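You operate a simulated robot arm through the tools that you are given. There is no shell and no other tool. Be economical: measure what you need, move in short steps, check, and stop when the job is done.

You run a simulated robot arm. Do the job below in one go: nothing can be reset, and whatever is moved stays where it is left.

Task
Turn the speed knob to 40 %. Take the ribbon cassette from the top of the check bench and leave it on the third shelf from the bottom of the wire rack. Put the metal block with the smallest size on its label from the top of the check bench on top of the tape roll on the top of the check bench. Take the spring on the middle of the check bench and put it away on the top of the service bench. Take the green cloth and leave it on the top of the infeed belt. Fetch the green folded belt from the top of the check bench and set it on the top of the grey sample cabinet. Take the blue brush and leave it in the drip tray. The order is free.

The check looks at the end state, three seconds after you hand in, the way a careful person would. Anything else that was tipped, shoved, dropped, spilled or broken makes it a failure. Flat cloth is picked up by pressing the open fingertips on it (5 to 10 N) and closing them slowly along it; thin cloth reads only 2 to 8 mm in the jaws.

Robot
A 7-joint arm with a two-finger gripper on a trunk, on a base that drives. Base frame: it is fixed to the floor where the robot stands at the start and does not move with it; the origin is under the middle of the robot, x ahead of it, y to its left, z up. Lengths are in mm, angles in rad, forces in N, time in s.
With the tool pointing down near the work surface it reaches from about 100 to 400 mm from the robot's upright axis, wherever it stands. Its first joint turns from -2.496 to 2.496 rad. Places, roughly: blue brush (11x6x6 cm) [-4500, -9000, 900]; drip tray (20x30 cm) [-3780, -10140, 860]; folded belt [-4500, -8250, 1000]; green cloth (10x7x3 cm) [-4400, -8500, 900]; metal block [-4250, -8750, 750]; ribbon cassette [-4000, -8750, 1000]; speed knob [600, 400, 1300]; spring [-4250, -8500, 1000]; tape roll (10x10x5 cm) [-4100, -8500, 900]; third shelf of the wire rack [-1000, -12200, 900]; top of the grey sample cabinet [-4500, -7100, 900]; top of the infeed belt (87x24 cm) [-3700, -4960, 760]; top of the service bench [-6700, -1500, 900]. Payload 1.47 kg.
The tool frame sits at the grasp point between the pads (the TCP): z along the fingers, y along the line on which they close. The tips reach 16 mm beyond it. Largest opening 87 mm; the body of the gripper starts 55 mm behind the TCP.
Orientation is told as [roll, pitch, yaw] about the base's x, y, z axes, in that order, counted from this pose: with the fingers straight down and closing along the base's y, the tool's x points along the base's -x, its y along +y and its z along -z.

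Tools
- The arm moves only by the tool nudge_tool. Its argument "rows" is a list that holds one entry, the list of rows, each a list of 7 numbers: the shift along the tool's x, y, z in units of 20 mm (1.0 is 20 mm), then the turn, a rotation vector about the tool's x, y, z in units of 5 degrees (1.0 is 5 degrees), then the opening, from 0 (shut) to 1 (fully open). In form: [[[x, y, z, wx, wy, wz, grip], ...]]. A call has 1 to 10 rows; each row shifts and turns the commanded pose from where the row before left it, along the tool's axes as they then stand. A call with a number of a shift or a turn outside -1 to 1 is refused whole. Rows are played at 5 a second. More than 50 mm and 0.15 rad between two rows, or a gripper value outside its range, and nothing of the call is played. Where a pose cannot be reached the arm comes as near as it can. A force on the tool above 40 N (or 10 N above the force at the start of the call, whichever is more), or a blocked arm, ends the call early, and 0.2 s more pass. Each finger travels about 45 mm/s and halts on what it meets, pressing with about 26 N; the grip force reading is that of the motor and also rises with nothing between the fingers. The clock runs only during rows and for 0.2 s after the last one: add rows that do not move to give the fingers time. The reply holds the time, the measured pose of the TCP, the force on the tool along the base axes, the opening and the grip force, in the units named above and with some noise, with the torque about the TCP (base axes, N m) and any sound that the robot's microphone picked up.
- Cameras (640 x 400 px; columns grow to the right, rows downward): "scene" is now at [115.8, 68.6, 1805.6]; the picture's right is [0.83, -0.56, 0.00], its down [-0.38, -0.56, -0.74] and it looks along [0.42, 0.61, -0.67] (base axes); focal length 272 px, centre (320, 200). "wrist" rides on the gripper at [73, 12, -90] in the tool frame; the picture's right is [-0.16, 0.99, 0.00], its down [-0.72, -0.12, -0.68] and it looks along [-0.67, -0.11, 0.73] (tool axes); focal length 247 px, centre (320, 200). There is no depth. A picture from a camera that has moved, and an enlarged one, comes with that camera's place and axes in the base frame and with its lens.
- capture(camera): a new picture of that camera. It takes no simulated time.
- slide_trunk(by): slides the trunk up (or, below 0, down) by that many mm; the arm and the scene camera ride with it, the base frame stays. It gives what a move gives, with no picture.
- roll_base(legs): drives the robot by 1 to 6 legs, each [ahead, left, turn to the left] in mm, mm and rad, along the robot's own axes; the way and the turn of a leg run together, so that a leg with both is an arc; at most 1500 mm and 3.142 rad a leg. The arm and the cameras ride along, it lands a little off, and it stops where it bumps. It gives what a move gives.
- head_to(pan, tilt): turns the head with the scene camera to pan (to the left, within 1.501 rad either way) and tilt (down, from -0.506 to 1.204), counted from straight ahead of the robot. It gives what a move gives.
- close_up(camera, box): a new picture of the part [left, top, right, bottom] of that camera's present view, enlarged. It takes no simulated time.
- close_job(): hands the job in; it is judged then, once.

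Go step by step. Nothing tells you exact positions but the pictures and the camera data: compare them with the known pose of the tool, close in by small moves and look again before you grip or let go. The budget is 196 turns and 166 pictures, counting those below and the enlarged ones. Unless the task says otherwise, let go and move clear before handing in, and close with one line.

The tools are called after "Emit:" as a command line: name --argument value ..., lists and objects as JSON in quotes. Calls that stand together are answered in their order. nudge_tool: Moves the arm, as the interface text tells. Its arguments: {"type":"object","properties":{"rows":{"type":"array","items":{"type":"array","items":{"type":"array","items":{"type":"number"}}}}},"required":["rows"]} The other tools are called the same way: slide_trunk (by) slides the trunk up or down; roll_base (legs) drives the base; head_to (pan, tilt) turns the head that bears the scene camera; capture (camera) takes a picture; close_up (camera, box) takes an enlarged picture of a part of a camera's view; close_job () hands the job in.

At the start:

```text
clock: 0.0
eef_pos: [460.9, 193.3, 1414.8]
tcp_rot: [-0.002, 0.0, 0.0]
ft_force: [-0.4, 0.0, -0.2]
moment: [0.02, -0.01, -0.01]
gripper_width: 87.0
grip_force: 0.0
trunk travel left (down, up): [-1137.0, 103.0]
robot x, y, heading: [0.2, 0.8, 0.003]
head pan, tilt: [-0.414, 0.812]
```

scene: 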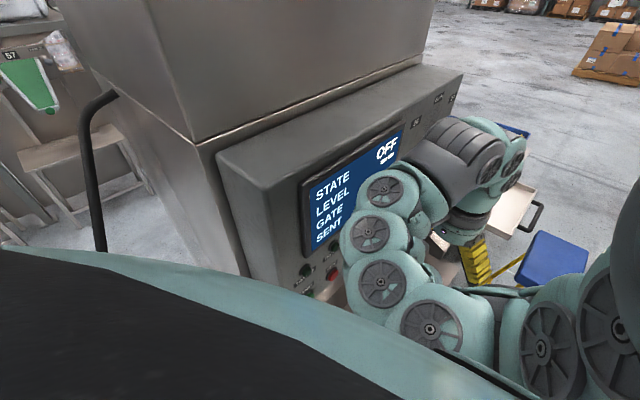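
wrist: 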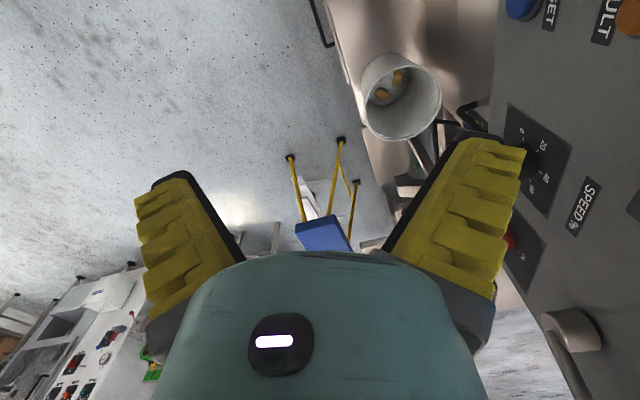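

I see a machine panel on the robot's left (+y) side, with the speed dial near the wrist camera's right edge. I'll look closer at it before moving.

Emit:
close_up --camera "wrist" --box '[440, 0, 640, 380]'

Emit:
head_to --pan 0.6 --tilt 0.7

Emit:
capture --camera "scene"

```text
1.05 times, centred on (540, 190) of wrist (not enlarged: the box is as wide or as high as the picture)
camera zoom: at [388.7, 203.7, 1503.1], right [0.16, 0.99, 0.0], down [0.72, -0.12, 0.68], along [0.67, -0.11, -0.73], focal length 260 px, centre (88, 210)
```

zoom: 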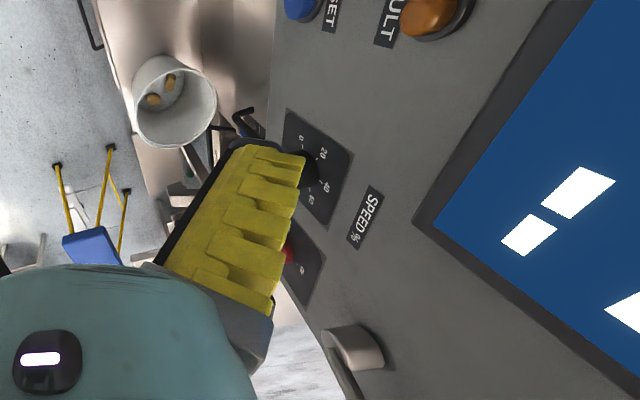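

```text
clock: 1.3
eef_pos: [460.9, 191.0, 1414.0]
tcp_rot: [-0.001, 0.001, 0.0]
ft_force: [0.1, -0.3, 0.7]
moment: [-0.03, 0.0, 0.02]
gripper_width: 87.0
grip_force: 0.1
trunk travel left (down, up): [-1137.0, 103.0]
robot x, y, heading: [2.7, -3.8, 0.0]
head pan, tilt: [0.6, 0.7]
```

```text
162 pictures are left
camera scene: at [115.8, 68.5, 1805.5], right [0.83, -0.56, 0.0], down [-0.38, -0.56, -0.74], along [0.42, 0.61, -0.67], focal length 272 px, centre (320, 200)
```

scene: 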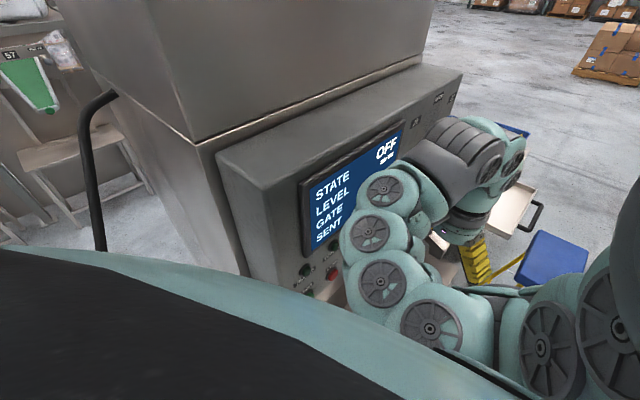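

The head reports a new pan but the picture is unchanged. I'll test another pan and look again.

Emit:
head_to --pan 0.0 --tilt 0.6

Emit:
capture --camera "scene"

```text
clock: 2.3
eef_pos: [460.4, 191.6, 1413.5]
tcp_rot: [0.0, 0.0, 0.001]
ft_force: [-0.6, 0.2, -1.0]
moment: [0.03, 0.0, 0.03]
gripper_width: 86.8
grip_force: 0.0
trunk travel left (down, up): [-1137.0, 103.0]
robot x, y, heading: [-1.1, 0.3, 0.008]
head pan, tilt: [0.0, 0.6]
```

```text
161 pictures are left
camera scene: at [117.0, 70.4, 1810.1], right [0.83, -0.56, 0.0], down [-0.35, -0.52, -0.78], along [0.43, 0.64, -0.63], focal length 272 px, centre (320, 200)
```

scene: 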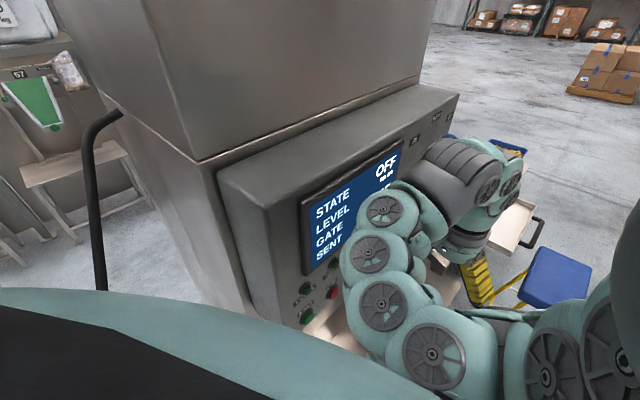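

The tilt changed slightly but the pan didn't. I'll take another picture to see whether the head lags.

Emit:
head_to --pan -0.414 --tilt 0.2

```text
clock: 3.2
eef_pos: [460.6, 191.8, 1414.7]
tcp_rot: [-0.002, 0.001, 0.002]
ft_force: [-0.7, -0.6, -0.6]
moment: [-0.02, 0.03, 0.01]
gripper_width: 87.2
grip_force: 0.1
trunk travel left (down, up): [-1137.0, 103.0]
robot x, y, heading: [-3.8, -2.5, -0.001]
head pan, tilt: [-0.414, 0.201]
```

Emit:
capture --camera "scene"

```text
160 pictures are left
camera scene: at [122.2, 76.3, 1846.0], right [0.82, -0.57, 0.0], down [-0.16, -0.23, -0.96], along [0.55, 0.79, -0.28], focal length 272 px, centre (320, 200)
```

scene: 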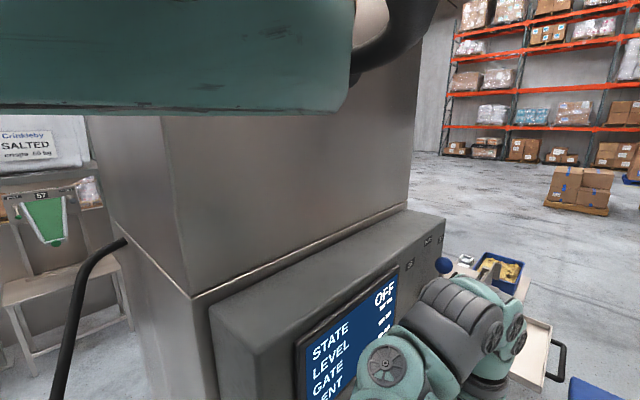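

The tilt works. I'll test a large negative pan.

Emit:
head_to --pan -1.4 --tilt 0.6

```text
clock: 4.4
eef_pos: [460.6, 190.2, 1413.9]
tcp_rot: [-0.001, -0.001, 0.003]
ft_force: [-0.6, 0.4, 0.4]
moment: [-0.01, 0.02, 0.01]
gripper_width: 86.7
grip_force: 0.2
trunk travel left (down, up): [-1137.0, 103.0]
robot x, y, heading: [-2.2, 1.4, -0.002]
head pan, tilt: [-1.4, 0.6]
```

Emit:
capture --camera "scene"

```text
159 pictures are left
camera scene: at [119.8, 74.5, 1824.9], right [0.83, -0.56, 0.0], down [-0.28, -0.41, -0.87], along [0.49, 0.72, -0.49], focal length 272 px, centre (320, 200)
```

scene: 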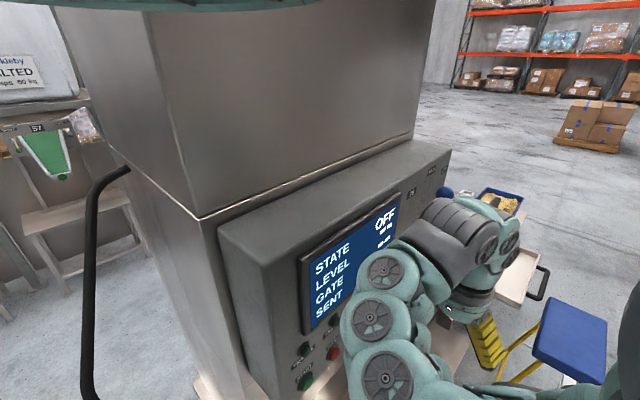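

The tilt may be lagging. I'll let time pass with still rows and look again.

Emit:
nudge_tool --rows '[[[0, 0, 0, 0, 0, 0, 0.6], [0, 0, 0, 0, 0, 0, 0.3], [0, 0, 0, 0, 0, 0, 0], [0, 0, 0, 0, 0, 0, 0], [0, 0, 0, 0, 0, 0, 0], [0, 0, 0, 0, 0, 0, 0], [0, 0, 0, 0, 0, 0, 0]]]'

Emit:
capture --camera "scene"

Emit:
capture --camera "wrist"

```text
clock: 6.0
eef_pos: [461.0, 190.0, 1414.2]
tcp_rot: [0.0, 0.0, 0.0]
ft_force: [0.7, -0.2, 0.1]
moment: [0.01, -0.01, 0.0]
gripper_width: 0.0
grip_force: 26.0
trunk travel left (down, up): [-1137.0, 103.0]
robot x, y, heading: [-1.1, 1.1, -0.0]
head pan, tilt: [-1.4, 0.6]
```

```text
158 pictures are left
camera scene: at [119.7, 74.3, 1823.7], right [0.83, -0.56, 0.0], down [-0.28, -0.42, -0.86], along [0.48, 0.71, -0.5], focal length 272 px, centre (320, 200)
```

scene: 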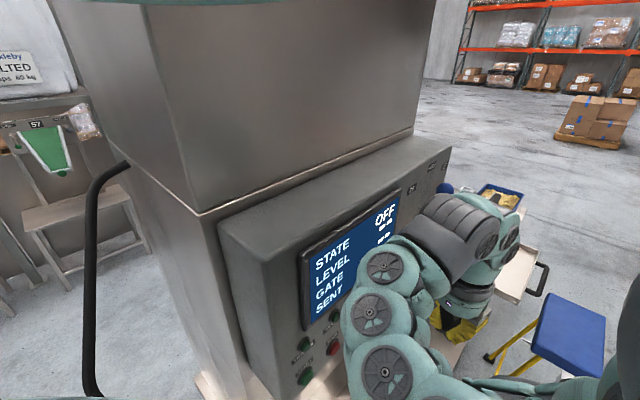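

```text
157 pictures are left
camera wrist: at [388.7, 203.7, 1503.1], right [0.16, 0.99, 0.0], down [0.72, -0.12, 0.68], along [0.67, -0.11, -0.73], focal length 247 px, centre (320, 200)
```

wrist: 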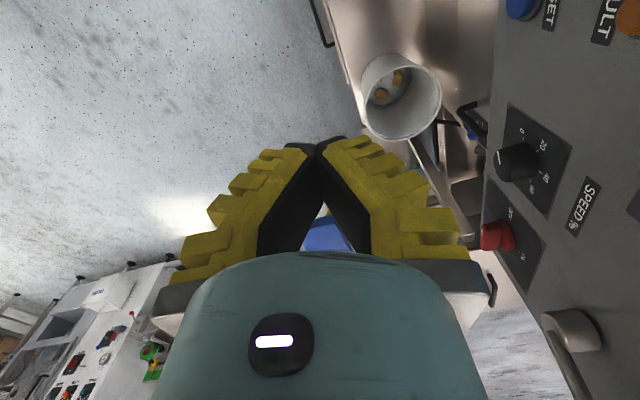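

The dial can be read now that the fingers are shut. I'll enlarge it to read the pointer.

Emit:
close_up --camera "wrist" --box '[470, 90, 600, 280]'

Emit:
close_up --camera "scene" --box '[200, 130, 480, 400]'

```text
2.11 times, centred on (535, 185) of wrist
camera zoom: at [388.7, 203.7, 1503.1], right [0.16, 0.99, 0.0], down [0.72, -0.12, 0.68], along [0.67, -0.11, -0.73], focal length 520 px, centre (-133, 232)
```

zoom: 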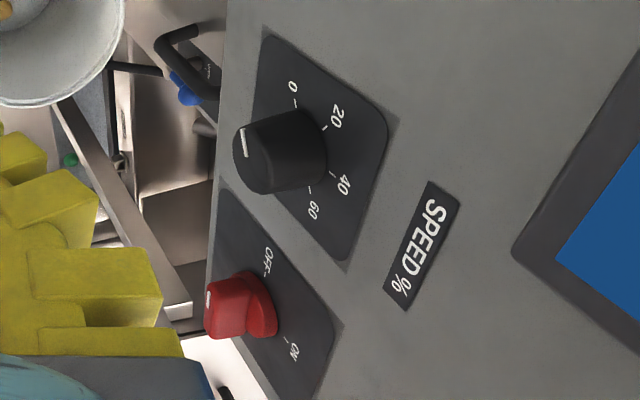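

```text
1.48 times, centred on (340, 265) of scene
camera zoom: at [119.7, 74.3, 1823.7], right [0.83, -0.56, 0.0], down [-0.28, -0.42, -0.86], along [0.48, 0.71, -0.5], focal length 403 px, centre (290, 104)
```

zoom: 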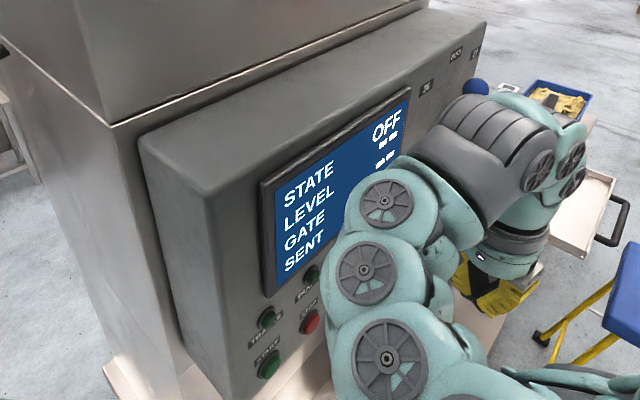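

The knob points near or below 0 and I need it at 40. I'll turn the tool to point at the panel (+y).

Emit:
nudge_tool --rows '[[[0, 0, 0, -1, 0, 0, 0.6], [0, 0, 0, -1, 0, 0, 0.6], [0, 0, 0, -1, 0, 0, 0.6], [0, 0, 0, -1, 0, 0, 0.6], [0, 0, 0, -1, 0, 0, 0.6], [0, 0, 0, -1, 0, 0, 0.6], [0, 0, 0, -1, 0, 0, 0.6], [0, 0, 0, -1, 0, 0, 0.6], [0, 0, 0, -1, 0, 0, 0.6]]]'

Emit:
nudge_tool --rows '[[[0, 0, 0, -1, 0, 0, 0.6], [0, 0, 0, -1, 0, 0, 0.6], [0, 0, 0, -1, 0, 0, 0.6], [0, 0, 0, -1, 0, 0, 0.6], [0, 0, 0, -1, 0, 0, 0.6], [0, 0, 0, -1, 0, 0, 0.6], [0, 0, 0, -1, 0, 0, 0.6], [0, 0, 0, -1, 0, 0, 0.6], [0, 0, 0, -1, 0, 0, 0.6]]]'

Emit:
capture --camera "wrist"

```text
clock: 8.0
eef_pos: [461.3, 195.9, 1407.9]
tcp_rot: [0.303, -0.007, -0.002]
ft_force: [0.1, -0.6, -0.6]
moment: [0.03, 0.03, 0.02]
gripper_width: 57.3
grip_force: 3.9
out of reach, approached as far as the arm can: row 4, 5, 6, 7, 8, 9
trunk travel left (down, up): [-1137.0, 103.0]
robot x, y, heading: [-2.0, -0.1, 0.004]
head pan, tilt: [-1.4, 0.6]
```

```text
clock: 10.0
eef_pos: [461.4, 194.5, 1408.1]
tcp_rot: [0.302, -0.009, -0.002]
ft_force: [-0.7, 0.0, -0.1]
moment: [-0.01, -0.01, 0.01]
gripper_width: 57.4
grip_force: 3.4
out of reach, approached as far as the arm can: row 1, 2, 3, 4, 5, 6, 7, 8, 9
trunk travel left (down, up): [-1137.0, 103.0]
robot x, y, heading: [0.5, -2.2, 0.003]
head pan, tilt: [-1.4, 0.6]
```

```text
154 pictures are left
camera wrist: at [388.0, 180.0, 1495.2], right [0.16, 0.94, 0.3], down [0.72, -0.31, 0.62], along [0.68, 0.12, -0.73], focal length 247 px, centre (320, 200)
```

wrist: 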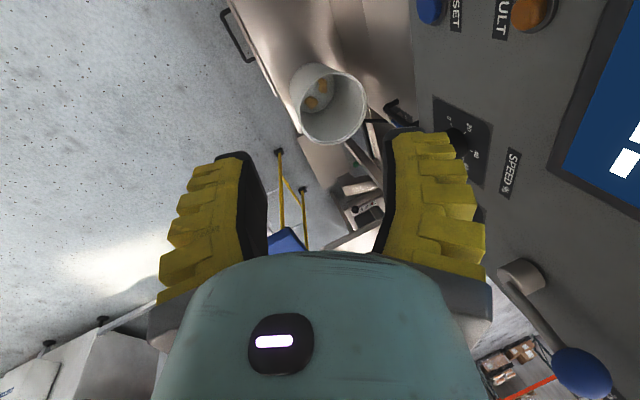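

Rolling the tool here is limited by the arm's reach. I'll back away from the panel, turn the robot to face it, and try again with the panel ahead.

Emit:
roll_base --legs '[[0, -450, 0], [0, 0, 1.571]]'

Emit:
capture --camera "scene"

```text
clock: 16.6
eef_pos: [-193.4, 9.7, 1407.4]
tcp_rot: [0.304, -0.01, 1.562]
ft_force: [0.9, 0.1, -0.4]
moment: [0.01, 0.0, 0.01]
gripper_width: 57.4
grip_force: 3.8
trunk travel left (down, up): [-1137.0, 103.0]
robot x, y, heading: [-4.7, -449.6, 1.567]
head pan, tilt: [-1.4, 0.6]
```

```text
153 pictures are left
camera scene: at [-76.0, -331.9, 1820.7], right [0.57, 0.82, 0.0], down [0.44, -0.3, -0.85], along [-0.7, 0.48, -0.53], focal length 272 px, centre (320, 200)
```

scene: 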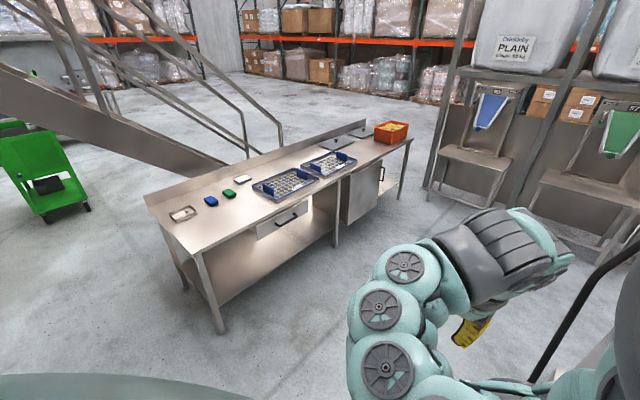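

The robot now faces the panel, and the scene camera stays about 0.97 rad left of heading whatever the pan says. I'll level the tool and pitch it forward.

Emit:
nudge_tool --rows '[[[0, 0, 0, 0.87, 0, 0, 0.6], [0, 0, 0, 0.87, 0, 0, 0.6], [0, 0, 0, 0.87, 0, 0, 0.6], [0, 0, 0, 0.87, 0, 0, 0.6], [0, 0, 0, 0, -1, 0, 0.6], [0, 0, 0, 0, -1, 0, 0.6], [0, 0, 0, 0, -1, 0, 0.6], [0, 0, 0, 0, -1, 0, 0.6]]]'

Emit:
nudge_tool --rows '[[[0, 0, 0, 0, -1, 0, 0.6], [0, 0, 0, 0, -1, 0, 0.6], [0, 0, 0, 0, -1, 0, 0.6], [0, 0, 0, 0, -1, 0, 0.6], [0, 0, 0, 0, -1, 0, 0.6], [0, 0, 0, 0, -1, 0, 0.6], [0, 0, 0, 0, -1, 0, 0.6]]]'

Emit:
nudge_tool --rows '[[[0, 0, 0, 0, -1, 0, 0.6], [0, 0, 0, 0, -1, 0, 0.6], [0, 0, 0, 0, -1, 0, 0.6], [0, 0, 0, 0, -1, 0, 0.6], [0, 0, 0, 0, -1, 0, 0.6], [0, 0, 0, 0, -1, 0, 0.6], [0, 0, 0, 0, -1, 0, 0.6]]]'

Emit:
capture --camera "wrist"

```text
clock: 18.4
eef_pos: [-192.3, 10.4, 1406.7]
tcp_rot: [-0.002, -0.359, 1.564]
ft_force: [0.6, 0.4, 0.4]
moment: [-0.01, -0.02, 0.03]
gripper_width: 57.1
grip_force: 3.2
trunk travel left (down, up): [-1137.0, 103.0]
robot x, y, heading: [-2.7, -453.8, 1.564]
head pan, tilt: [-1.4, 0.6]
```

```text
clock: 20.0
eef_pos: [-193.7, 10.6, 1407.8]
tcp_rot: [0.0, -0.97, 1.563]
ft_force: [-0.3, 0.3, 0.9]
moment: [-0.02, -0.02, -0.02]
gripper_width: 57.4
grip_force: 3.8
trunk travel left (down, up): [-1137.0, 103.0]
robot x, y, heading: [-0.4, -453.0, 1.567]
head pan, tilt: [-1.4, 0.6]
```

```text
clock: 21.6
eef_pos: [-191.6, 9.4, 1407.1]
tcp_rot: [-3.12, -1.563, -1.599]
ft_force: [-0.1, -0.3, 0.0]
moment: [-0.01, 0.02, 0.02]
gripper_width: 57.3
grip_force: 3.4
trunk travel left (down, up): [-1137.0, 103.0]
robot x, y, heading: [-5.9, -451.3, 1.567]
head pan, tilt: [-1.4, 0.6]
```

```text
152 pictures are left
camera wrist: at [-204.8, -77.6, 1333.0], right [-0.99, 0.01, 0.16], down [0.11, -0.69, 0.72], along [0.11, 0.73, 0.68], focal length 247 px, centre (320, 200)
```

wrist: 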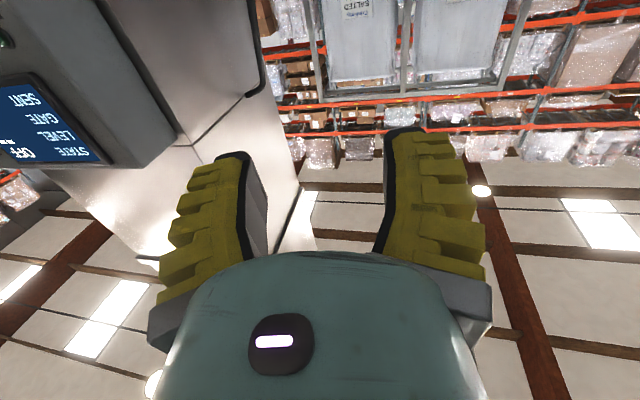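

The tool now points at +y and works here. I'll drive sideways to line up with the knob, centring the tool on the robot with the arm.

Emit:
roll_base --legs '[[0, -620, 0]]'

Emit:
nudge_tool --rows '[[[0, -1, 0, 0, 0, 0, 0.6], [0, -1, 0, 0, 0, 0, 0.6], [0, -1, 0, 0, 0, 0, 0.6], [0, -1, 0, 0, 0, 0, 0.6], [0, -1, 0, 0, 0, 0, 0.6], [0, -1, 0, 0, 0, 0, 0.6], [0, -1, 0, 0, 0, 0, 0.6]]]'

Emit:
capture --camera "wrist"

```text
clock: 25.1
eef_pos: [423.9, 6.4, 1407.1]
tcp_rot: [-3.083, -1.562, -1.634]
ft_force: [0.1, -1.0, -0.5]
moment: [0.02, -0.05, -0.04]
gripper_width: 57.5
grip_force: 3.6
trunk travel left (down, up): [-1137.0, 103.0]
robot x, y, heading: [619.2, -457.3, 1.563]
head pan, tilt: [-1.4, 0.6]
```

```text
clock: 26.6
eef_pos: [563.1, 6.2, 1407.5]
tcp_rot: [-3.126, -1.563, -1.59]
ft_force: [-1.0, 0.1, 0.0]
moment: [0.01, -0.02, 0.05]
gripper_width: 57.5
grip_force: 3.3
trunk travel left (down, up): [-1137.0, 103.0]
robot x, y, heading: [614.5, -456.4, 1.57]
head pan, tilt: [-1.4, 0.6]
```

```text
151 pictures are left
camera wrist: at [551.4, -81.4, 1332.6], right [-0.99, 0.0, 0.16], down [0.11, -0.69, 0.72], along [0.11, 0.73, 0.68], focal length 247 px, centre (320, 200)
```

wrist: 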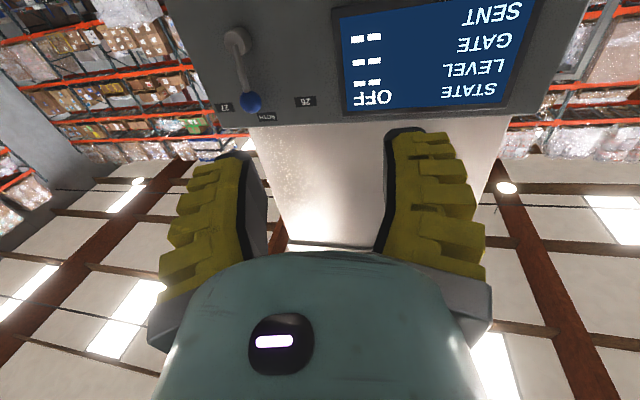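

I see the screen and a lever, upside-down in this view; the dial is lower. I'll slide the trunk down to bring it into view.

Emit:
slide_trunk --by -220

Emit:
capture --camera "wrist"

```text
clock: 29.0
eef_pos: [563.3, 6.4, 1185.6]
tcp_rot: [-3.086, -1.564, -1.632]
ft_force: [-0.2, -0.6, -0.2]
moment: [0.03, -0.02, 0.01]
gripper_width: 57.3
grip_force: 4.5
trunk travel left (down, up): [-917.0, 323.0]
robot x, y, heading: [615.9, -458.7, 1.564]
head pan, tilt: [-1.4, 0.6]
```

```text
150 pictures are left
camera wrist: at [551.8, -81.2, 1112.6], right [-0.99, 0.0, 0.16], down [0.11, -0.69, 0.72], along [0.11, 0.73, 0.68], focal length 247 px, centre (320, 200)
```

wrist: 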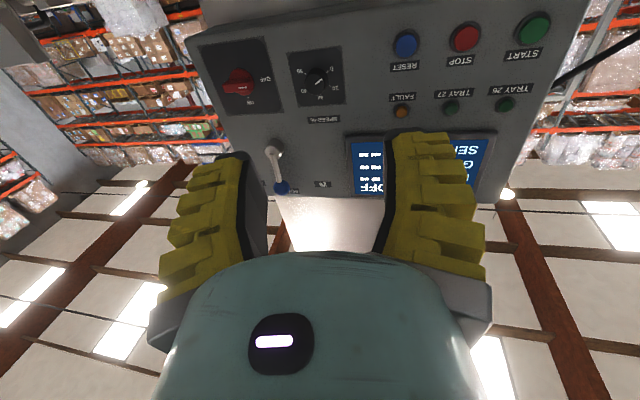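

The knob face triangulates to about (587, 398, 1262). I'll enlarge the dial to read its scale.

Emit:
close_up --camera "wrist" --box '[270, 35, 370, 135]'

```text
4.00 times, centred on (320, 85) of wrist
camera zoom: at [551.8, -81.2, 1112.6], right [-0.99, 0.0, 0.16], down [0.11, -0.69, 0.72], along [0.11, 0.73, 0.68], focal length 988 px, centre (320, 660)
```

zoom: 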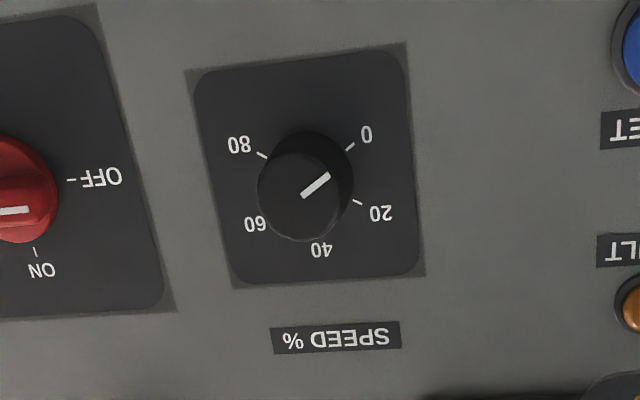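

The scale runs 0–80 with 40 straight up and the pointer at about 0, so it needs about 120° clockwise. I'll raise the trunk, line up with the knob and reach forward with the arm.

Emit:
slide_trunk --by 75

Emit:
nudge_tool --rows '[[[0, -1, 1, 0, 0, 0, 0.8], [0, -0.2, 1, 0, 0, 0, 0.8], [0, 0, 1, 0, 0, 0, 0.8], [0, 0, 1, 0, 0, 0, 0.8], [0, 0, 1, 0, 0, 0, 0.8], [0, 0, 1, 0, 0, 0, 0.8], [0, 0, 1, 0, 0, 0, 0.8], [0, 0, 1, 0, 0, 0, 0.8]]]'

Emit:
capture --camera "wrist"

Emit:
capture --camera "scene"

```text
clock: 30.1
eef_pos: [563.0, 6.5, 1261.0]
tcp_rot: [-3.071, -1.564, -1.646]
ft_force: [-0.7, 0.5, 0.1]
moment: [0.0, -0.02, -0.01]
gripper_width: 57.4
grip_force: 3.8
trunk travel left (down, up): [-992.0, 248.0]
robot x, y, heading: [615.0, -459.1, 1.569]
head pan, tilt: [-1.4, 0.6]
```

```text
clock: 31.9
eef_pos: [589.1, 167.7, 1262.9]
tcp_rot: [-3.132, -1.562, -1.589]
ft_force: [-0.8, 0.5, -0.5]
moment: [0.0, 0.01, 0.0]
gripper_width: 73.3
grip_force: 2.5
trunk travel left (down, up): [-992.0, 248.0]
robot x, y, heading: [614.8, -457.8, 1.565]
head pan, tilt: [-1.4, 0.6]
```

```text
148 pictures are left
camera wrist: at [576.4, 79.2, 1189.2], right [-0.99, 0.01, 0.16], down [0.11, -0.69, 0.72], along [0.11, 0.73, 0.68], focal length 247 px, centre (320, 200)
```

wrist: 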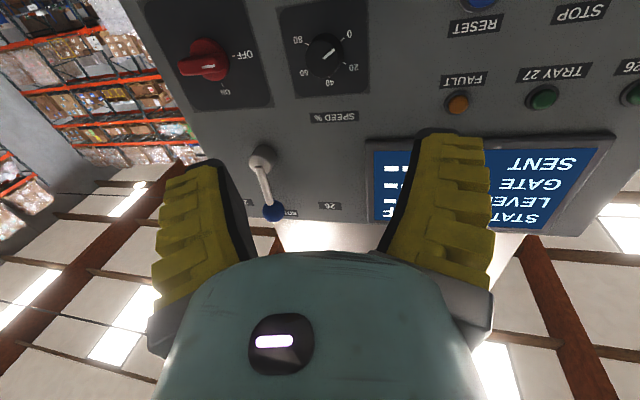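

```text
147 pictures are left
camera scene: at [542.0, -335.6, 1672.5], right [0.56, 0.83, 0.0], down [0.47, -0.32, -0.83], along [-0.68, 0.47, -0.56], focal length 272 px, centre (320, 200)
```

scene: 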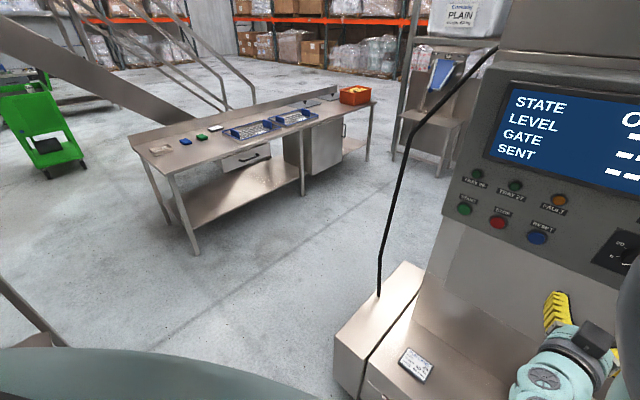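

The knob is dead ahead at x≈585. I'll close in to y≈330 and look again.

Emit:
nudge_tool --rows '[[[0, 0, 1, 0, 0, 0, 0.8], [0, 0, 1, 0, 0, 0, 0.8], [0, 0, 1, 0, 0, 0, 0.8], [0, 0, 1, 0, 0, 0, 0.8], [0, 0, 1, 0, 0, 0, 0.8], [0, 0, 1, 0, 0, 0, 0.8], [0, 0, 1, 0, 0, 0, 0.8], [0, 0, 1, 0, 0, 0, 0.8]]]'

Emit:
capture --camera "wrist"

```text
clock: 33.7
eef_pos: [589.1, 326.0, 1263.6]
tcp_rot: [-2.937, -1.564, -1.782]
ft_force: [-0.8, -0.1, 0.2]
moment: [0.01, 0.01, -0.01]
gripper_width: 73.1
grip_force: 2.4
trunk travel left (down, up): [-992.0, 248.0]
robot x, y, heading: [614.9, -454.0, 1.562]
head pan, tilt: [-1.4, 0.6]
```

```text
146 pictures are left
camera wrist: at [578.0, 238.7, 1189.6], right [-0.99, 0.0, 0.16], down [0.11, -0.69, 0.72], along [0.11, 0.73, 0.68], focal length 247 px, centre (320, 200)
```

wrist: 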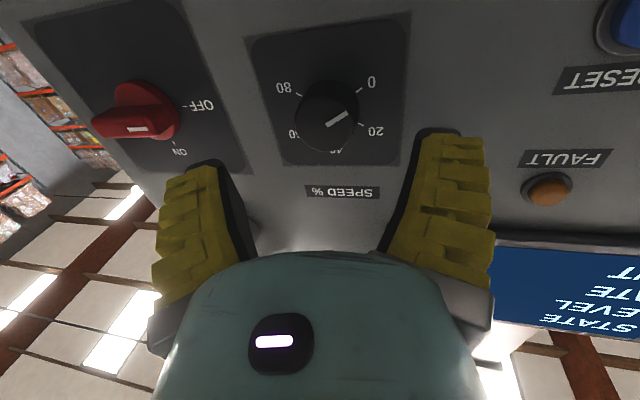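

The knob face is at about (586, 386, 1258). I'll pre-rotate the tool −60° about its axis so one +120° turn is available.

Emit:
nudge_tool --rows '[[[0.28, 0.13, 0, 0, 0, 0, 0.8], [0, 0, 0, 0, 0, -1, 0.8], [0, 0, 0, 0, 0, -1, 0.8], [0, 0, 0, 0, 0, -1, 0.8], [0, 0, 0, 0, 0, -1, 0.8], [0, 0, 0, 0, 0, -1, 0.8], [0, 0, 0, 0, 0, -1, 0.8]]]'

Emit:
nudge_tool --rows '[[[0, 0, 0, 0, 0, -1, 0.8], [0, 0, 0, 0, 0, -1, 0.8], [0, 0, 0, 0, 0, -1, 0.8], [0, 0, 0, 0, 0, -1, 0.8], [0, 0, 0, 0, 0, -1, 0.8], [0, 0, 0, 0, 0, -1, 0.8], [0, 0, 0, 0, 0, 0, 0.8]]]'

Emit:
capture --camera "wrist"

```text
clock: 35.3
eef_pos: [587.3, 326.3, 1258.2]
tcp_rot: [-1.587, -1.045, -3.136]
ft_force: [0.1, -0.1, 0.0]
moment: [0.04, -0.01, -0.01]
gripper_width: 73.0
grip_force: 2.5
trunk travel left (down, up): [-992.0, 248.0]
robot x, y, heading: [615.9, -452.6, 1.569]
head pan, tilt: [-1.4, 0.6]
```

```text
clock: 36.9
eef_pos: [587.8, 327.9, 1258.7]
tcp_rot: [-1.579, -0.523, 3.14]
ft_force: [-0.1, -0.6, -0.6]
moment: [0.02, -0.01, -0.02]
gripper_width: 73.2
grip_force: 2.0
trunk travel left (down, up): [-992.0, 248.0]
robot x, y, heading: [615.4, -454.7, 1.571]
head pan, tilt: [-1.4, 0.6]
```

```text
145 pictures are left
camera wrist: at [644.0, 238.4, 1210.7], right [-0.63, 0.01, -0.78], down [-0.57, -0.68, 0.46], along [-0.52, 0.73, 0.43], focal length 247 px, centre (320, 200)
```

wrist: 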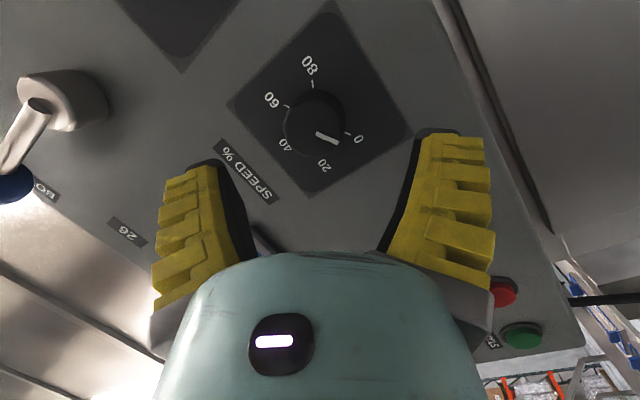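

The knob is centred between the fingers. I'll advance to enclose it and close gently.

Emit:
nudge_tool --rows '[[[0, 0, 0.8, 0, 0, 0, 0.8], [0, 0, 0.8, 0, 0, 0, 0.8], [0, 0, 0.8, 0, 0, 0, 0.8], [0, 0, 0.5, 0, 0, 0, 0.8], [0, 0, 0, 0, 0, 0, 0.8]]]'

Emit:
capture --camera "wrist"

```text
clock: 38.1
eef_pos: [588.6, 381.2, 1263.5]
tcp_rot: [-1.583, -0.524, 3.141]
ft_force: [0.0, 0.3, -0.3]
moment: [-0.01, -0.02, 0.0]
gripper_width: 73.1
grip_force: 2.2
out of reach, approached as far as the arm can: row 4
trunk travel left (down, up): [-992.0, 248.0]
robot x, y, heading: [613.5, -447.7, 1.569]
head pan, tilt: [-1.4, 0.6]
```

```text
144 pictures are left
camera wrist: at [645.6, 293.1, 1215.5], right [-0.63, 0.01, -0.78], down [-0.57, -0.68, 0.46], along [-0.52, 0.73, 0.44], focal length 247 px, centre (320, 200)
```

wrist: 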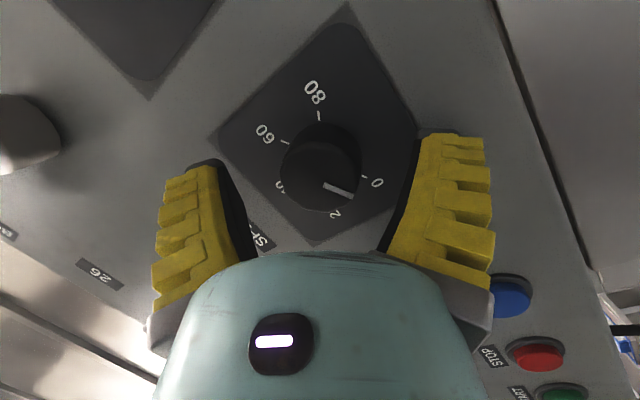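

The arm hit its reach limit, so I'll retract a bit and drive the base forward 70 mm.

Emit:
nudge_tool --rows '[[[0, 0, -1, 0, 0, 0, 0.8], [0, 0, -1, 0, 0, 0, 0.8], [0, 0, -1, 0, 0, 0, 0.8], [0, 0, -1, 0, 0, 0, 0.8], [0, 0, -1, 0, 0, 0, 0.8], [0, 0, -1, 0, 0, 0, 0.8]]]'

Emit:
roll_base --legs '[[100, 0, 0]]'

Emit:
capture --camera "wrist"

```text
clock: 39.5
eef_pos: [587.6, 260.3, 1263.8]
tcp_rot: [-1.581, -0.523, 3.138]
ft_force: [-0.2, 0.7, 0.5]
moment: [-0.05, 0.01, -0.03]
gripper_width: 72.9
grip_force: 2.7
trunk travel left (down, up): [-992.0, 248.0]
robot x, y, heading: [613.3, -454.1, 1.568]
head pan, tilt: [-1.4, 0.6]
```

```text
clock: 40.6
eef_pos: [588.5, 359.0, 1261.6]
tcp_rot: [-1.579, -0.522, 3.14]
ft_force: [0.3, 0.0, 1.6]
moment: [-0.02, -0.02, -0.05]
gripper_width: 72.9
grip_force: 2.5
trunk travel left (down, up): [-992.0, 248.0]
robot x, y, heading: [619.4, -358.1, 1.564]
head pan, tilt: [-1.4, 0.6]
```

```text
143 pictures are left
camera wrist: at [645.3, 269.7, 1213.4], right [-0.63, 0.01, -0.78], down [-0.57, -0.68, 0.46], along [-0.52, 0.73, 0.43], focal length 247 px, centre (320, 200)
```

wrist: 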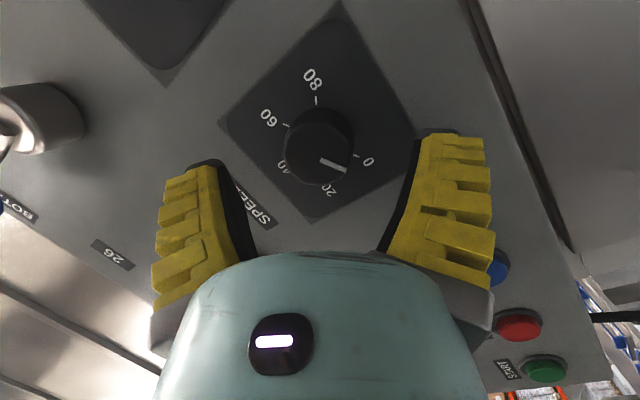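

Now I'll advance 30 mm and close on the knob.

Emit:
nudge_tool --rows '[[[0.07, 0.1, 0.8, 0, 0, 0, 0.8], [0, 0, 0.7, 0, 0, 0, 0.8], [0, 0, 0, 0, 0, 0, 0.6], [0, 0, 0, 0, 0, 0, 0.5], [0, 0, 0, 0, 0, 0, 0.4], [0, 0, 0, 0, 0, 0, 0.3], [0, 0, 0, 0, 0, 0, 0.3]]]'

Emit:
capture --camera "wrist"

```text
clock: 42.2
eef_pos: [590.5, 390.1, 1261.0]
tcp_rot: [-1.587, -0.522, -3.142]
ft_force: [6.1, -12.1, 17.8]
moment: [-0.02, 0.07, 0.14]
gripper_width: 37.8
grip_force: 29.8
trunk travel left (down, up): [-992.0, 248.0]
robot x, y, heading: [616.0, -357.3, 1.563]
head pan, tilt: [-1.4, 0.6]
```

```text
142 pictures are left
camera wrist: at [647.3, 300.7, 1213.4], right [-0.63, 0.02, -0.78], down [-0.58, -0.68, 0.45], along [-0.52, 0.73, 0.44], focal length 247 px, centre (320, 200)
```

wrist: 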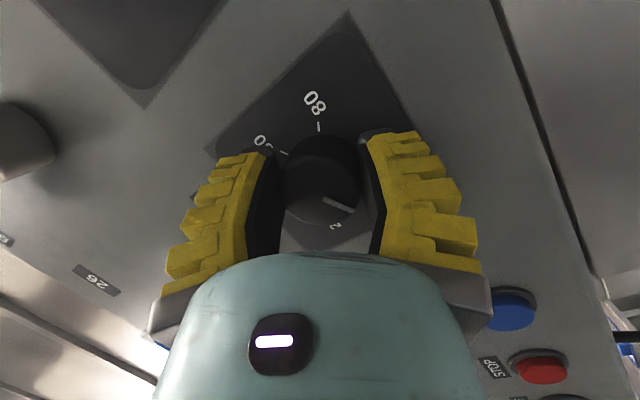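

The knob is held (38 mm). I'll turn it clockwise in two parts and watch the force.

Emit:
nudge_tool --rows '[[[0, -0.1, -0.08, 0, 0, 0, 0.3], [0, 0, 0, 0, 0, 1, 0.3], [0, 0, 0, 0, 0, 1, 0.3], [0, 0, 0, 0, 0, 1, 0.3], [0, 0, 0, 0, 0, 1, 0.3], [0, 0, 0, 0, 0, 1, 0.3], [0, 0, 0, 0, 0, 1, 0.3]]]'

Emit:
capture --camera "wrist"

```text
clock: 43.8
eef_pos: [588.8, 386.1, 1260.5]
tcp_rot: [-1.582, -1.047, -3.137]
ft_force: [0.7, -2.0, 2.5]
moment: [-0.59, -0.12, 0.09]
gripper_width: 32.6
grip_force: 30.1
trunk travel left (down, up): [-992.0, 248.0]
robot x, y, heading: [617.5, -358.3, 1.563]
head pan, tilt: [-1.4, 0.6]
```

```text
141 pictures are left
camera wrist: at [615.2, 298.2, 1190.2], right [-0.93, 0.01, -0.36], down [-0.27, -0.68, 0.68], along [-0.24, 0.73, 0.64], focal length 247 px, centre (320, 200)
```

wrist: 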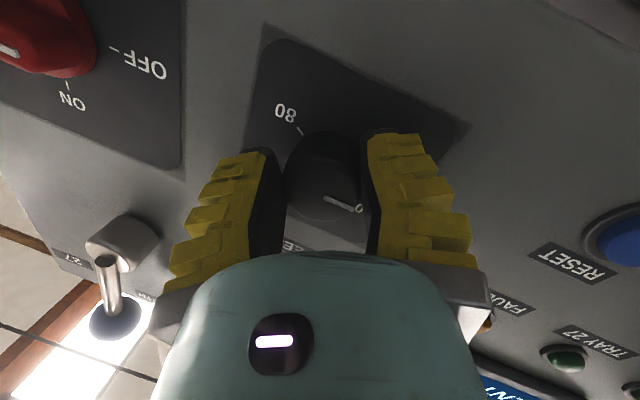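

The pointer turned with the tool. I'll continue clockwise.

Emit:
nudge_tool --rows '[[[0, 0, 0, 0, 0, 1, 0.3], [0, 0, 0, 0, 0, 1, 0.3], [0, 0, 0, 0, 0, 1, 0.3], [0, 0, 0, 0, 0, 1, 0.3], [0, 0, 0, 0, 0, 1, 0.3], [0, 0, 0, 0, 0, 1, 0.3], [0, 0, 0, 0, 0, 1, 0.3], [0, 0, 0, 0, 0, 1, 0.3], [0, 0, 0, 0, 0, 1, 0.3], [0, 0, 0, 0, 0, 1, 0.3]]]'

Emit:
close_up --camera "wrist" --box '[220, 80, 420, 260]'

```text
clock: 46.0
eef_pos: [586.4, 385.4, 1260.8]
tcp_rot: [1.594, -1.216, -0.024]
ft_force: [-19.6, -7.7, 4.9]
moment: [-0.18, -0.12, 0.54]
gripper_width: 32.6
grip_force: 29.8
trunk travel left (down, up): [-992.0, 248.0]
robot x, y, heading: [617.4, -358.5, 1.564]
head pan, tilt: [-1.4, 0.6]
```

```text
2.22 times, centred on (320, 170) of wrist
camera zoom: at [549.7, 298.5, 1195.4], right [-0.87, 0.0, 0.49], down [0.36, -0.69, 0.63], along [0.33, 0.73, 0.6], focal length 549 px, centre (320, 267)
```

zoom: 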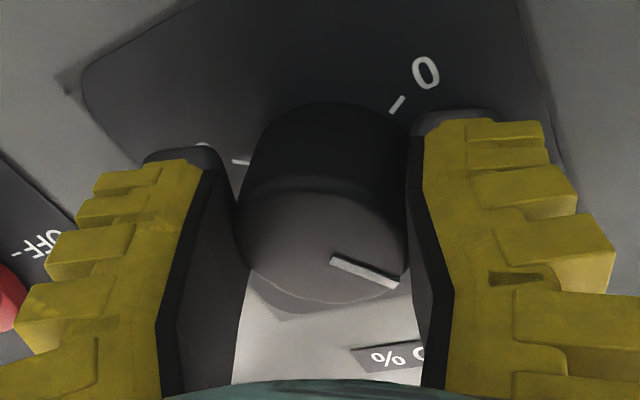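

The pointer is about 36° short of straight up. I'll turn 7 more units (35°).

Emit:
nudge_tool --rows '[[[0, 0, 0, 0, 0, 1, 0.3], [0, 0, 0, 0, 0, 1, 0.3], [0, 0, 0, 0, 0, 1, 0.3], [0, 0, 0, 0, 0, 1, 0.3], [0, 0, 0, 0, 0, 1, 0.3], [0, 0, 0, 0, 0, 1, 0.3], [0, 0, 0, 0, 0, 1, 0.3]]]'

Emit:
close_up --camera "wrist" --box '[220, 80, 420, 260]'

```text
clock: 47.6
eef_pos: [602.8, 395.7, 1282.6]
tcp_rot: [1.576, -0.619, -0.028]
ft_force: [13.1, -21.1, -11.3]
moment: [-0.11, -0.84, 0.84]
gripper_width: 42.9
grip_force: 10.5
out of reach, approached as far as the arm can: row 5, 6, 7
trunk travel left (down, up): [-992.0, 248.0]
robot x, y, heading: [615.7, -357.3, 1.564]
head pan, tilt: [-1.4, 0.6]
```

```text
2.22 times, centred on (320, 170) of wrist
camera zoom: at [534.7, 309.0, 1249.6], right [-0.44, 0.01, 0.9], down [0.64, -0.7, 0.32], along [0.63, 0.72, 0.31], focal length 549 px, centre (320, 267)
```

zoom: 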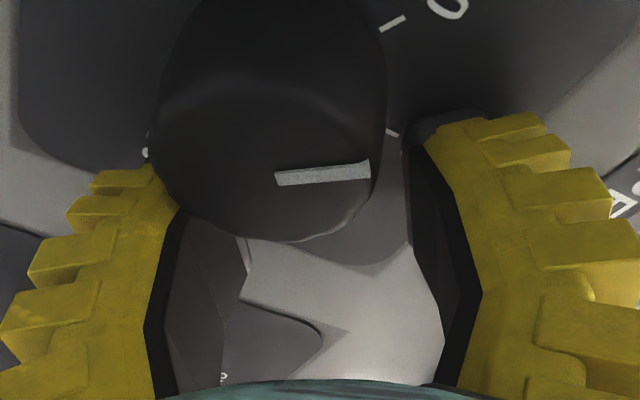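

The wrist ran out of range and slipped off the knob. I'll open, retract and read the dial again.

Emit:
nudge_tool --rows '[[[0, 0, 0, 0, 0, 0, 0.8], [0, 0, 0, 0, 0, 0, 0.8], [0, 0, 0, 0, 0, 0, 0.8], [0, 0, -1, 0, 0, 0, 0.8], [0, 0, -1, 0, 0, 0, 0.8], [0, 0, -1, 0, 0, 0, 0.8], [0, 0, -1, 0, 0, 0, 0.8]]]'

Emit:
nudge_tool --rows '[[[0, 0, 0, 0, 0, -1, 0.8], [0, 0, 0, 0, 0, -1, 0.8], [0, 0, 0, 0, 0, -1, 0.8], [0, 0, 0, 0, 0, -1, 0.8], [0, 0, 0, 0, 0, -1, 0.8], [0, 0, 0, 0, 0, -1, 0.8], [0, 0, 0, 0, 0, -1, 0.8], [0, 0, 0, 0, 0, -1, 0.8], [0, 0, 0, 0, 0, -1, 0.8], [0, 0, 0, 0, 0, -1, 0.8]]]'

Emit:
capture --camera "wrist"

```text
clock: 49.2
eef_pos: [591.9, 316.7, 1286.4]
tcp_rot: [1.583, -0.611, -0.013]
ft_force: [0.7, -0.6, 0.0]
moment: [-0.01, 0.01, -0.01]
gripper_width: 73.0
grip_force: 2.8
trunk travel left (down, up): [-992.0, 248.0]
robot x, y, heading: [617.0, -356.2, 1.566]
head pan, tilt: [-1.4, 0.6]
```

```text
clock: 51.4
eef_pos: [592.7, 317.4, 1286.2]
tcp_rot: [1.667, -1.486, -0.101]
ft_force: [-1.2, 0.0, 0.4]
moment: [-0.01, -0.02, -0.01]
gripper_width: 73.1
grip_force: 2.4
trunk travel left (down, up): [-992.0, 248.0]
robot x, y, heading: [613.9, -359.7, 1.565]
head pan, tilt: [-1.4, 0.6]
```

```text
138 pictures are left
camera wrist: at [574.6, 229.9, 1213.1], right [-0.97, 0.0, 0.24], down [0.17, -0.69, 0.71], along [0.17, 0.73, 0.67], focal length 247 px, centre (320, 200)
```

wrist: 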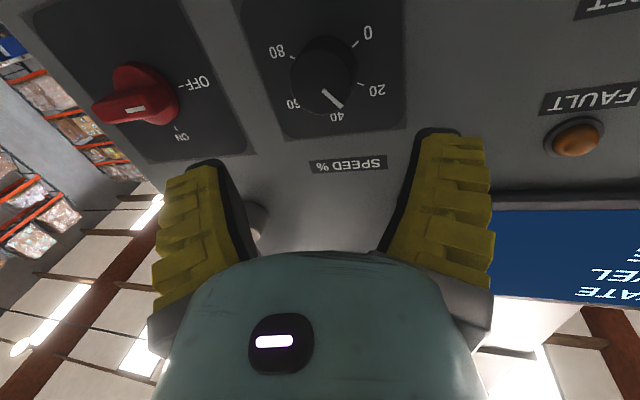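

The pointer is still 37° left of straight up. I'll re-centre on the knob (588, 1260), wind the tool back −25° and grip again.

Emit:
nudge_tool --rows '[[[0.65, 0.1, 0, 0, 0, -1, 0.8], [0.65, 0.1, 0, 0, 0, -1, 0.8], [0, 0, 0, 0, 0, -1, 0.8], [0, 0, 0, 0, 0, -1, 0.8], [0, 0, 0, 0, 0, -1, 0.8], [0, 0, 0, 0, 0, -1, 0.8], [0, 0, 1, 0, 0, 0, 0.8], [0, 0, 0.5, 0, 0, 0, 0.8]]]'

Emit:
capture --camera "wrist"

```text
clock: 53.2
eef_pos: [586.8, 349.3, 1261.7]
tcp_rot: [-1.594, -1.134, -3.127]
ft_force: [-0.3, -0.2, -0.5]
moment: [0.03, 0.03, 0.03]
gripper_width: 73.1
grip_force: 2.3
trunk travel left (down, up): [-992.0, 248.0]
robot x, y, heading: [616.4, -359.0, 1.561]
head pan, tilt: [-1.4, 0.6]
```

```text
137 pictures are left
camera wrist: at [607.1, 260.4, 1189.5], right [-0.96, 0.01, -0.27], down [-0.21, -0.69, 0.7], along [-0.18, 0.73, 0.66], focal length 247 px, centre (320, 200)
```

wrist: 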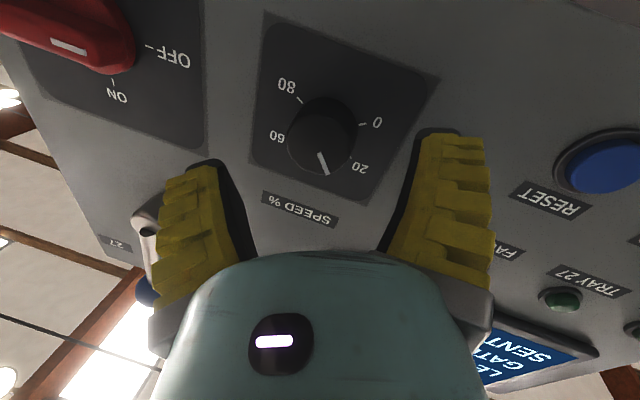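

Centred. I'll advance, close and turn +37°.

Emit:
nudge_tool --rows '[[[0, 0, 1, 0, 0, 0, 0.8], [0, 0, 0.85, 0, 0, 0, 0.8], [0, 0, 0, 0, 0, 0, 0.55], [0, 0, 0, 0, 0, 0, 0.4], [0, 0, 0, 0, 0, 0, 0.3], [0, 0, 0, 0, 0, 0, 0.3], [0, 0, 0, 0, 0, 0, 0.3]]]'

Emit:
nudge_tool --rows '[[[0, 0, 0, 0, 0, 1, 0.3], [0, 0, 0, 0, 0, 1, 0.3], [0, 0, 0, 0, 0, 1, 0.3], [0, 0, 0, 0, 0, 1, 0.3], [0, 0, 0, 0, 0, 1, 0.3], [0, 0, 0, 0, 0, 1, 0.3], [0, 0, 0, 0, 0, 1, 0.3], [0, 0, 0, 0, 0, 0, 0.3]]]'

Emit:
close_up --camera "wrist" --box '[220, 80, 420, 260]'

```text
clock: 54.8
eef_pos: [588.0, 385.4, 1260.7]
tcp_rot: [-1.593, -1.133, -3.128]
ft_force: [4.5, -9.8, 7.5]
moment: [0.3, 0.04, 0.51]
gripper_width: 37.9
grip_force: 30.3
trunk travel left (down, up): [-992.0, 248.0]
robot x, y, heading: [615.9, -358.2, 1.562]
head pan, tilt: [-1.4, 0.6]
```

```text
clock: 56.6
eef_pos: [585.5, 384.9, 1259.6]
tcp_rot: [1.617, -1.395, -0.049]
ft_force: [-5.0, -2.8, 2.4]
moment: [0.03, 0.01, 0.29]
gripper_width: 30.0
grip_force: 29.9
trunk travel left (down, up): [-992.0, 248.0]
robot x, y, heading: [618.6, -356.8, 1.566]
head pan, tilt: [-1.4, 0.6]
```

```text
2.22 times, centred on (320, 170) of wrist
camera zoom: at [562.0, 296.4, 1189.7], right [-0.94, 0.0, 0.33], down [0.24, -0.69, 0.69], along [0.23, 0.73, 0.65], focal length 549 px, centre (320, 267)
```

zoom: 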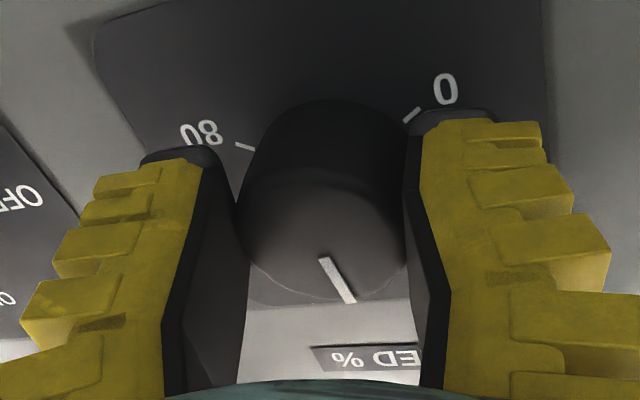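

About 5° remains. One more small turn.

Emit:
nudge_tool --rows '[[[0, 0, 0, 0, 0, 0.5, 0.3], [0, 0, 0, 0, 0, 0.5, 0.3], [0, 0, 0, 0, 0, 0, 0.3]]]'

Emit:
nudge_tool --rows '[[[0, 0, 0, 0, 0, 0, 0.5], [0, 0, 0, 0, 0, 0, 0.8], [0, 0, 0, 0, 0, 0, 0.8], [0, 0, -1, 0, 0, 0, 0.8], [0, 0, -1, 0, 0, 0, 0.8], [0, 0, -1, 0, 0, 0, 0.8], [0, 0, -1, 0, 0, 0, 0.8]]]'

Emit:
close_up --camera "wrist" --box '[220, 20, 420, 200]'

```text
clock: 57.4
eef_pos: [585.9, 383.6, 1260.4]
tcp_rot: [1.602, -1.307, -0.035]
ft_force: [-7.9, -10.0, 6.5]
moment: [-0.05, -0.06, 0.44]
gripper_width: 30.4
grip_force: 29.8
trunk travel left (down, up): [-992.0, 248.0]
robot x, y, heading: [615.6, -356.5, 1.56]
head pan, tilt: [-1.4, 0.6]
```

```text
clock: 59.0
eef_pos: [585.6, 304.8, 1259.5]
tcp_rot: [1.602, -1.31, -0.036]
ft_force: [-0.3, -1.0, -0.1]
moment: [-0.04, -0.03, -0.01]
gripper_width: 72.9
grip_force: 2.3
trunk travel left (down, up): [-992.0, 248.0]
robot x, y, heading: [619.2, -356.3, 1.563]
head pan, tilt: [-1.4, 0.6]
```

```text
2.22 times, centred on (320, 110) of wrist
camera zoom: at [556.1, 217.3, 1191.1], right [-0.91, 0.0, 0.41], down [0.29, -0.69, 0.66], along [0.28, 0.73, 0.63], focal length 549 px, centre (320, 400)
```

zoom: 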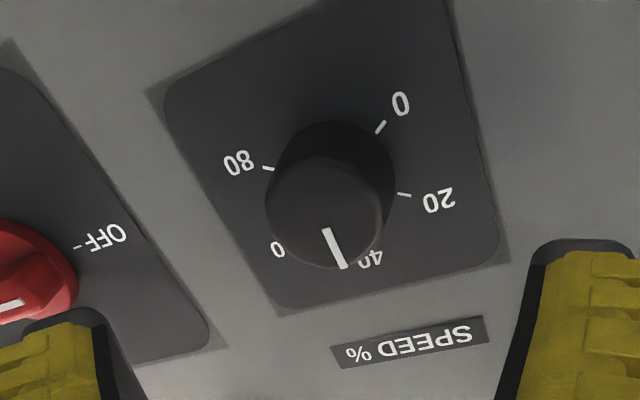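

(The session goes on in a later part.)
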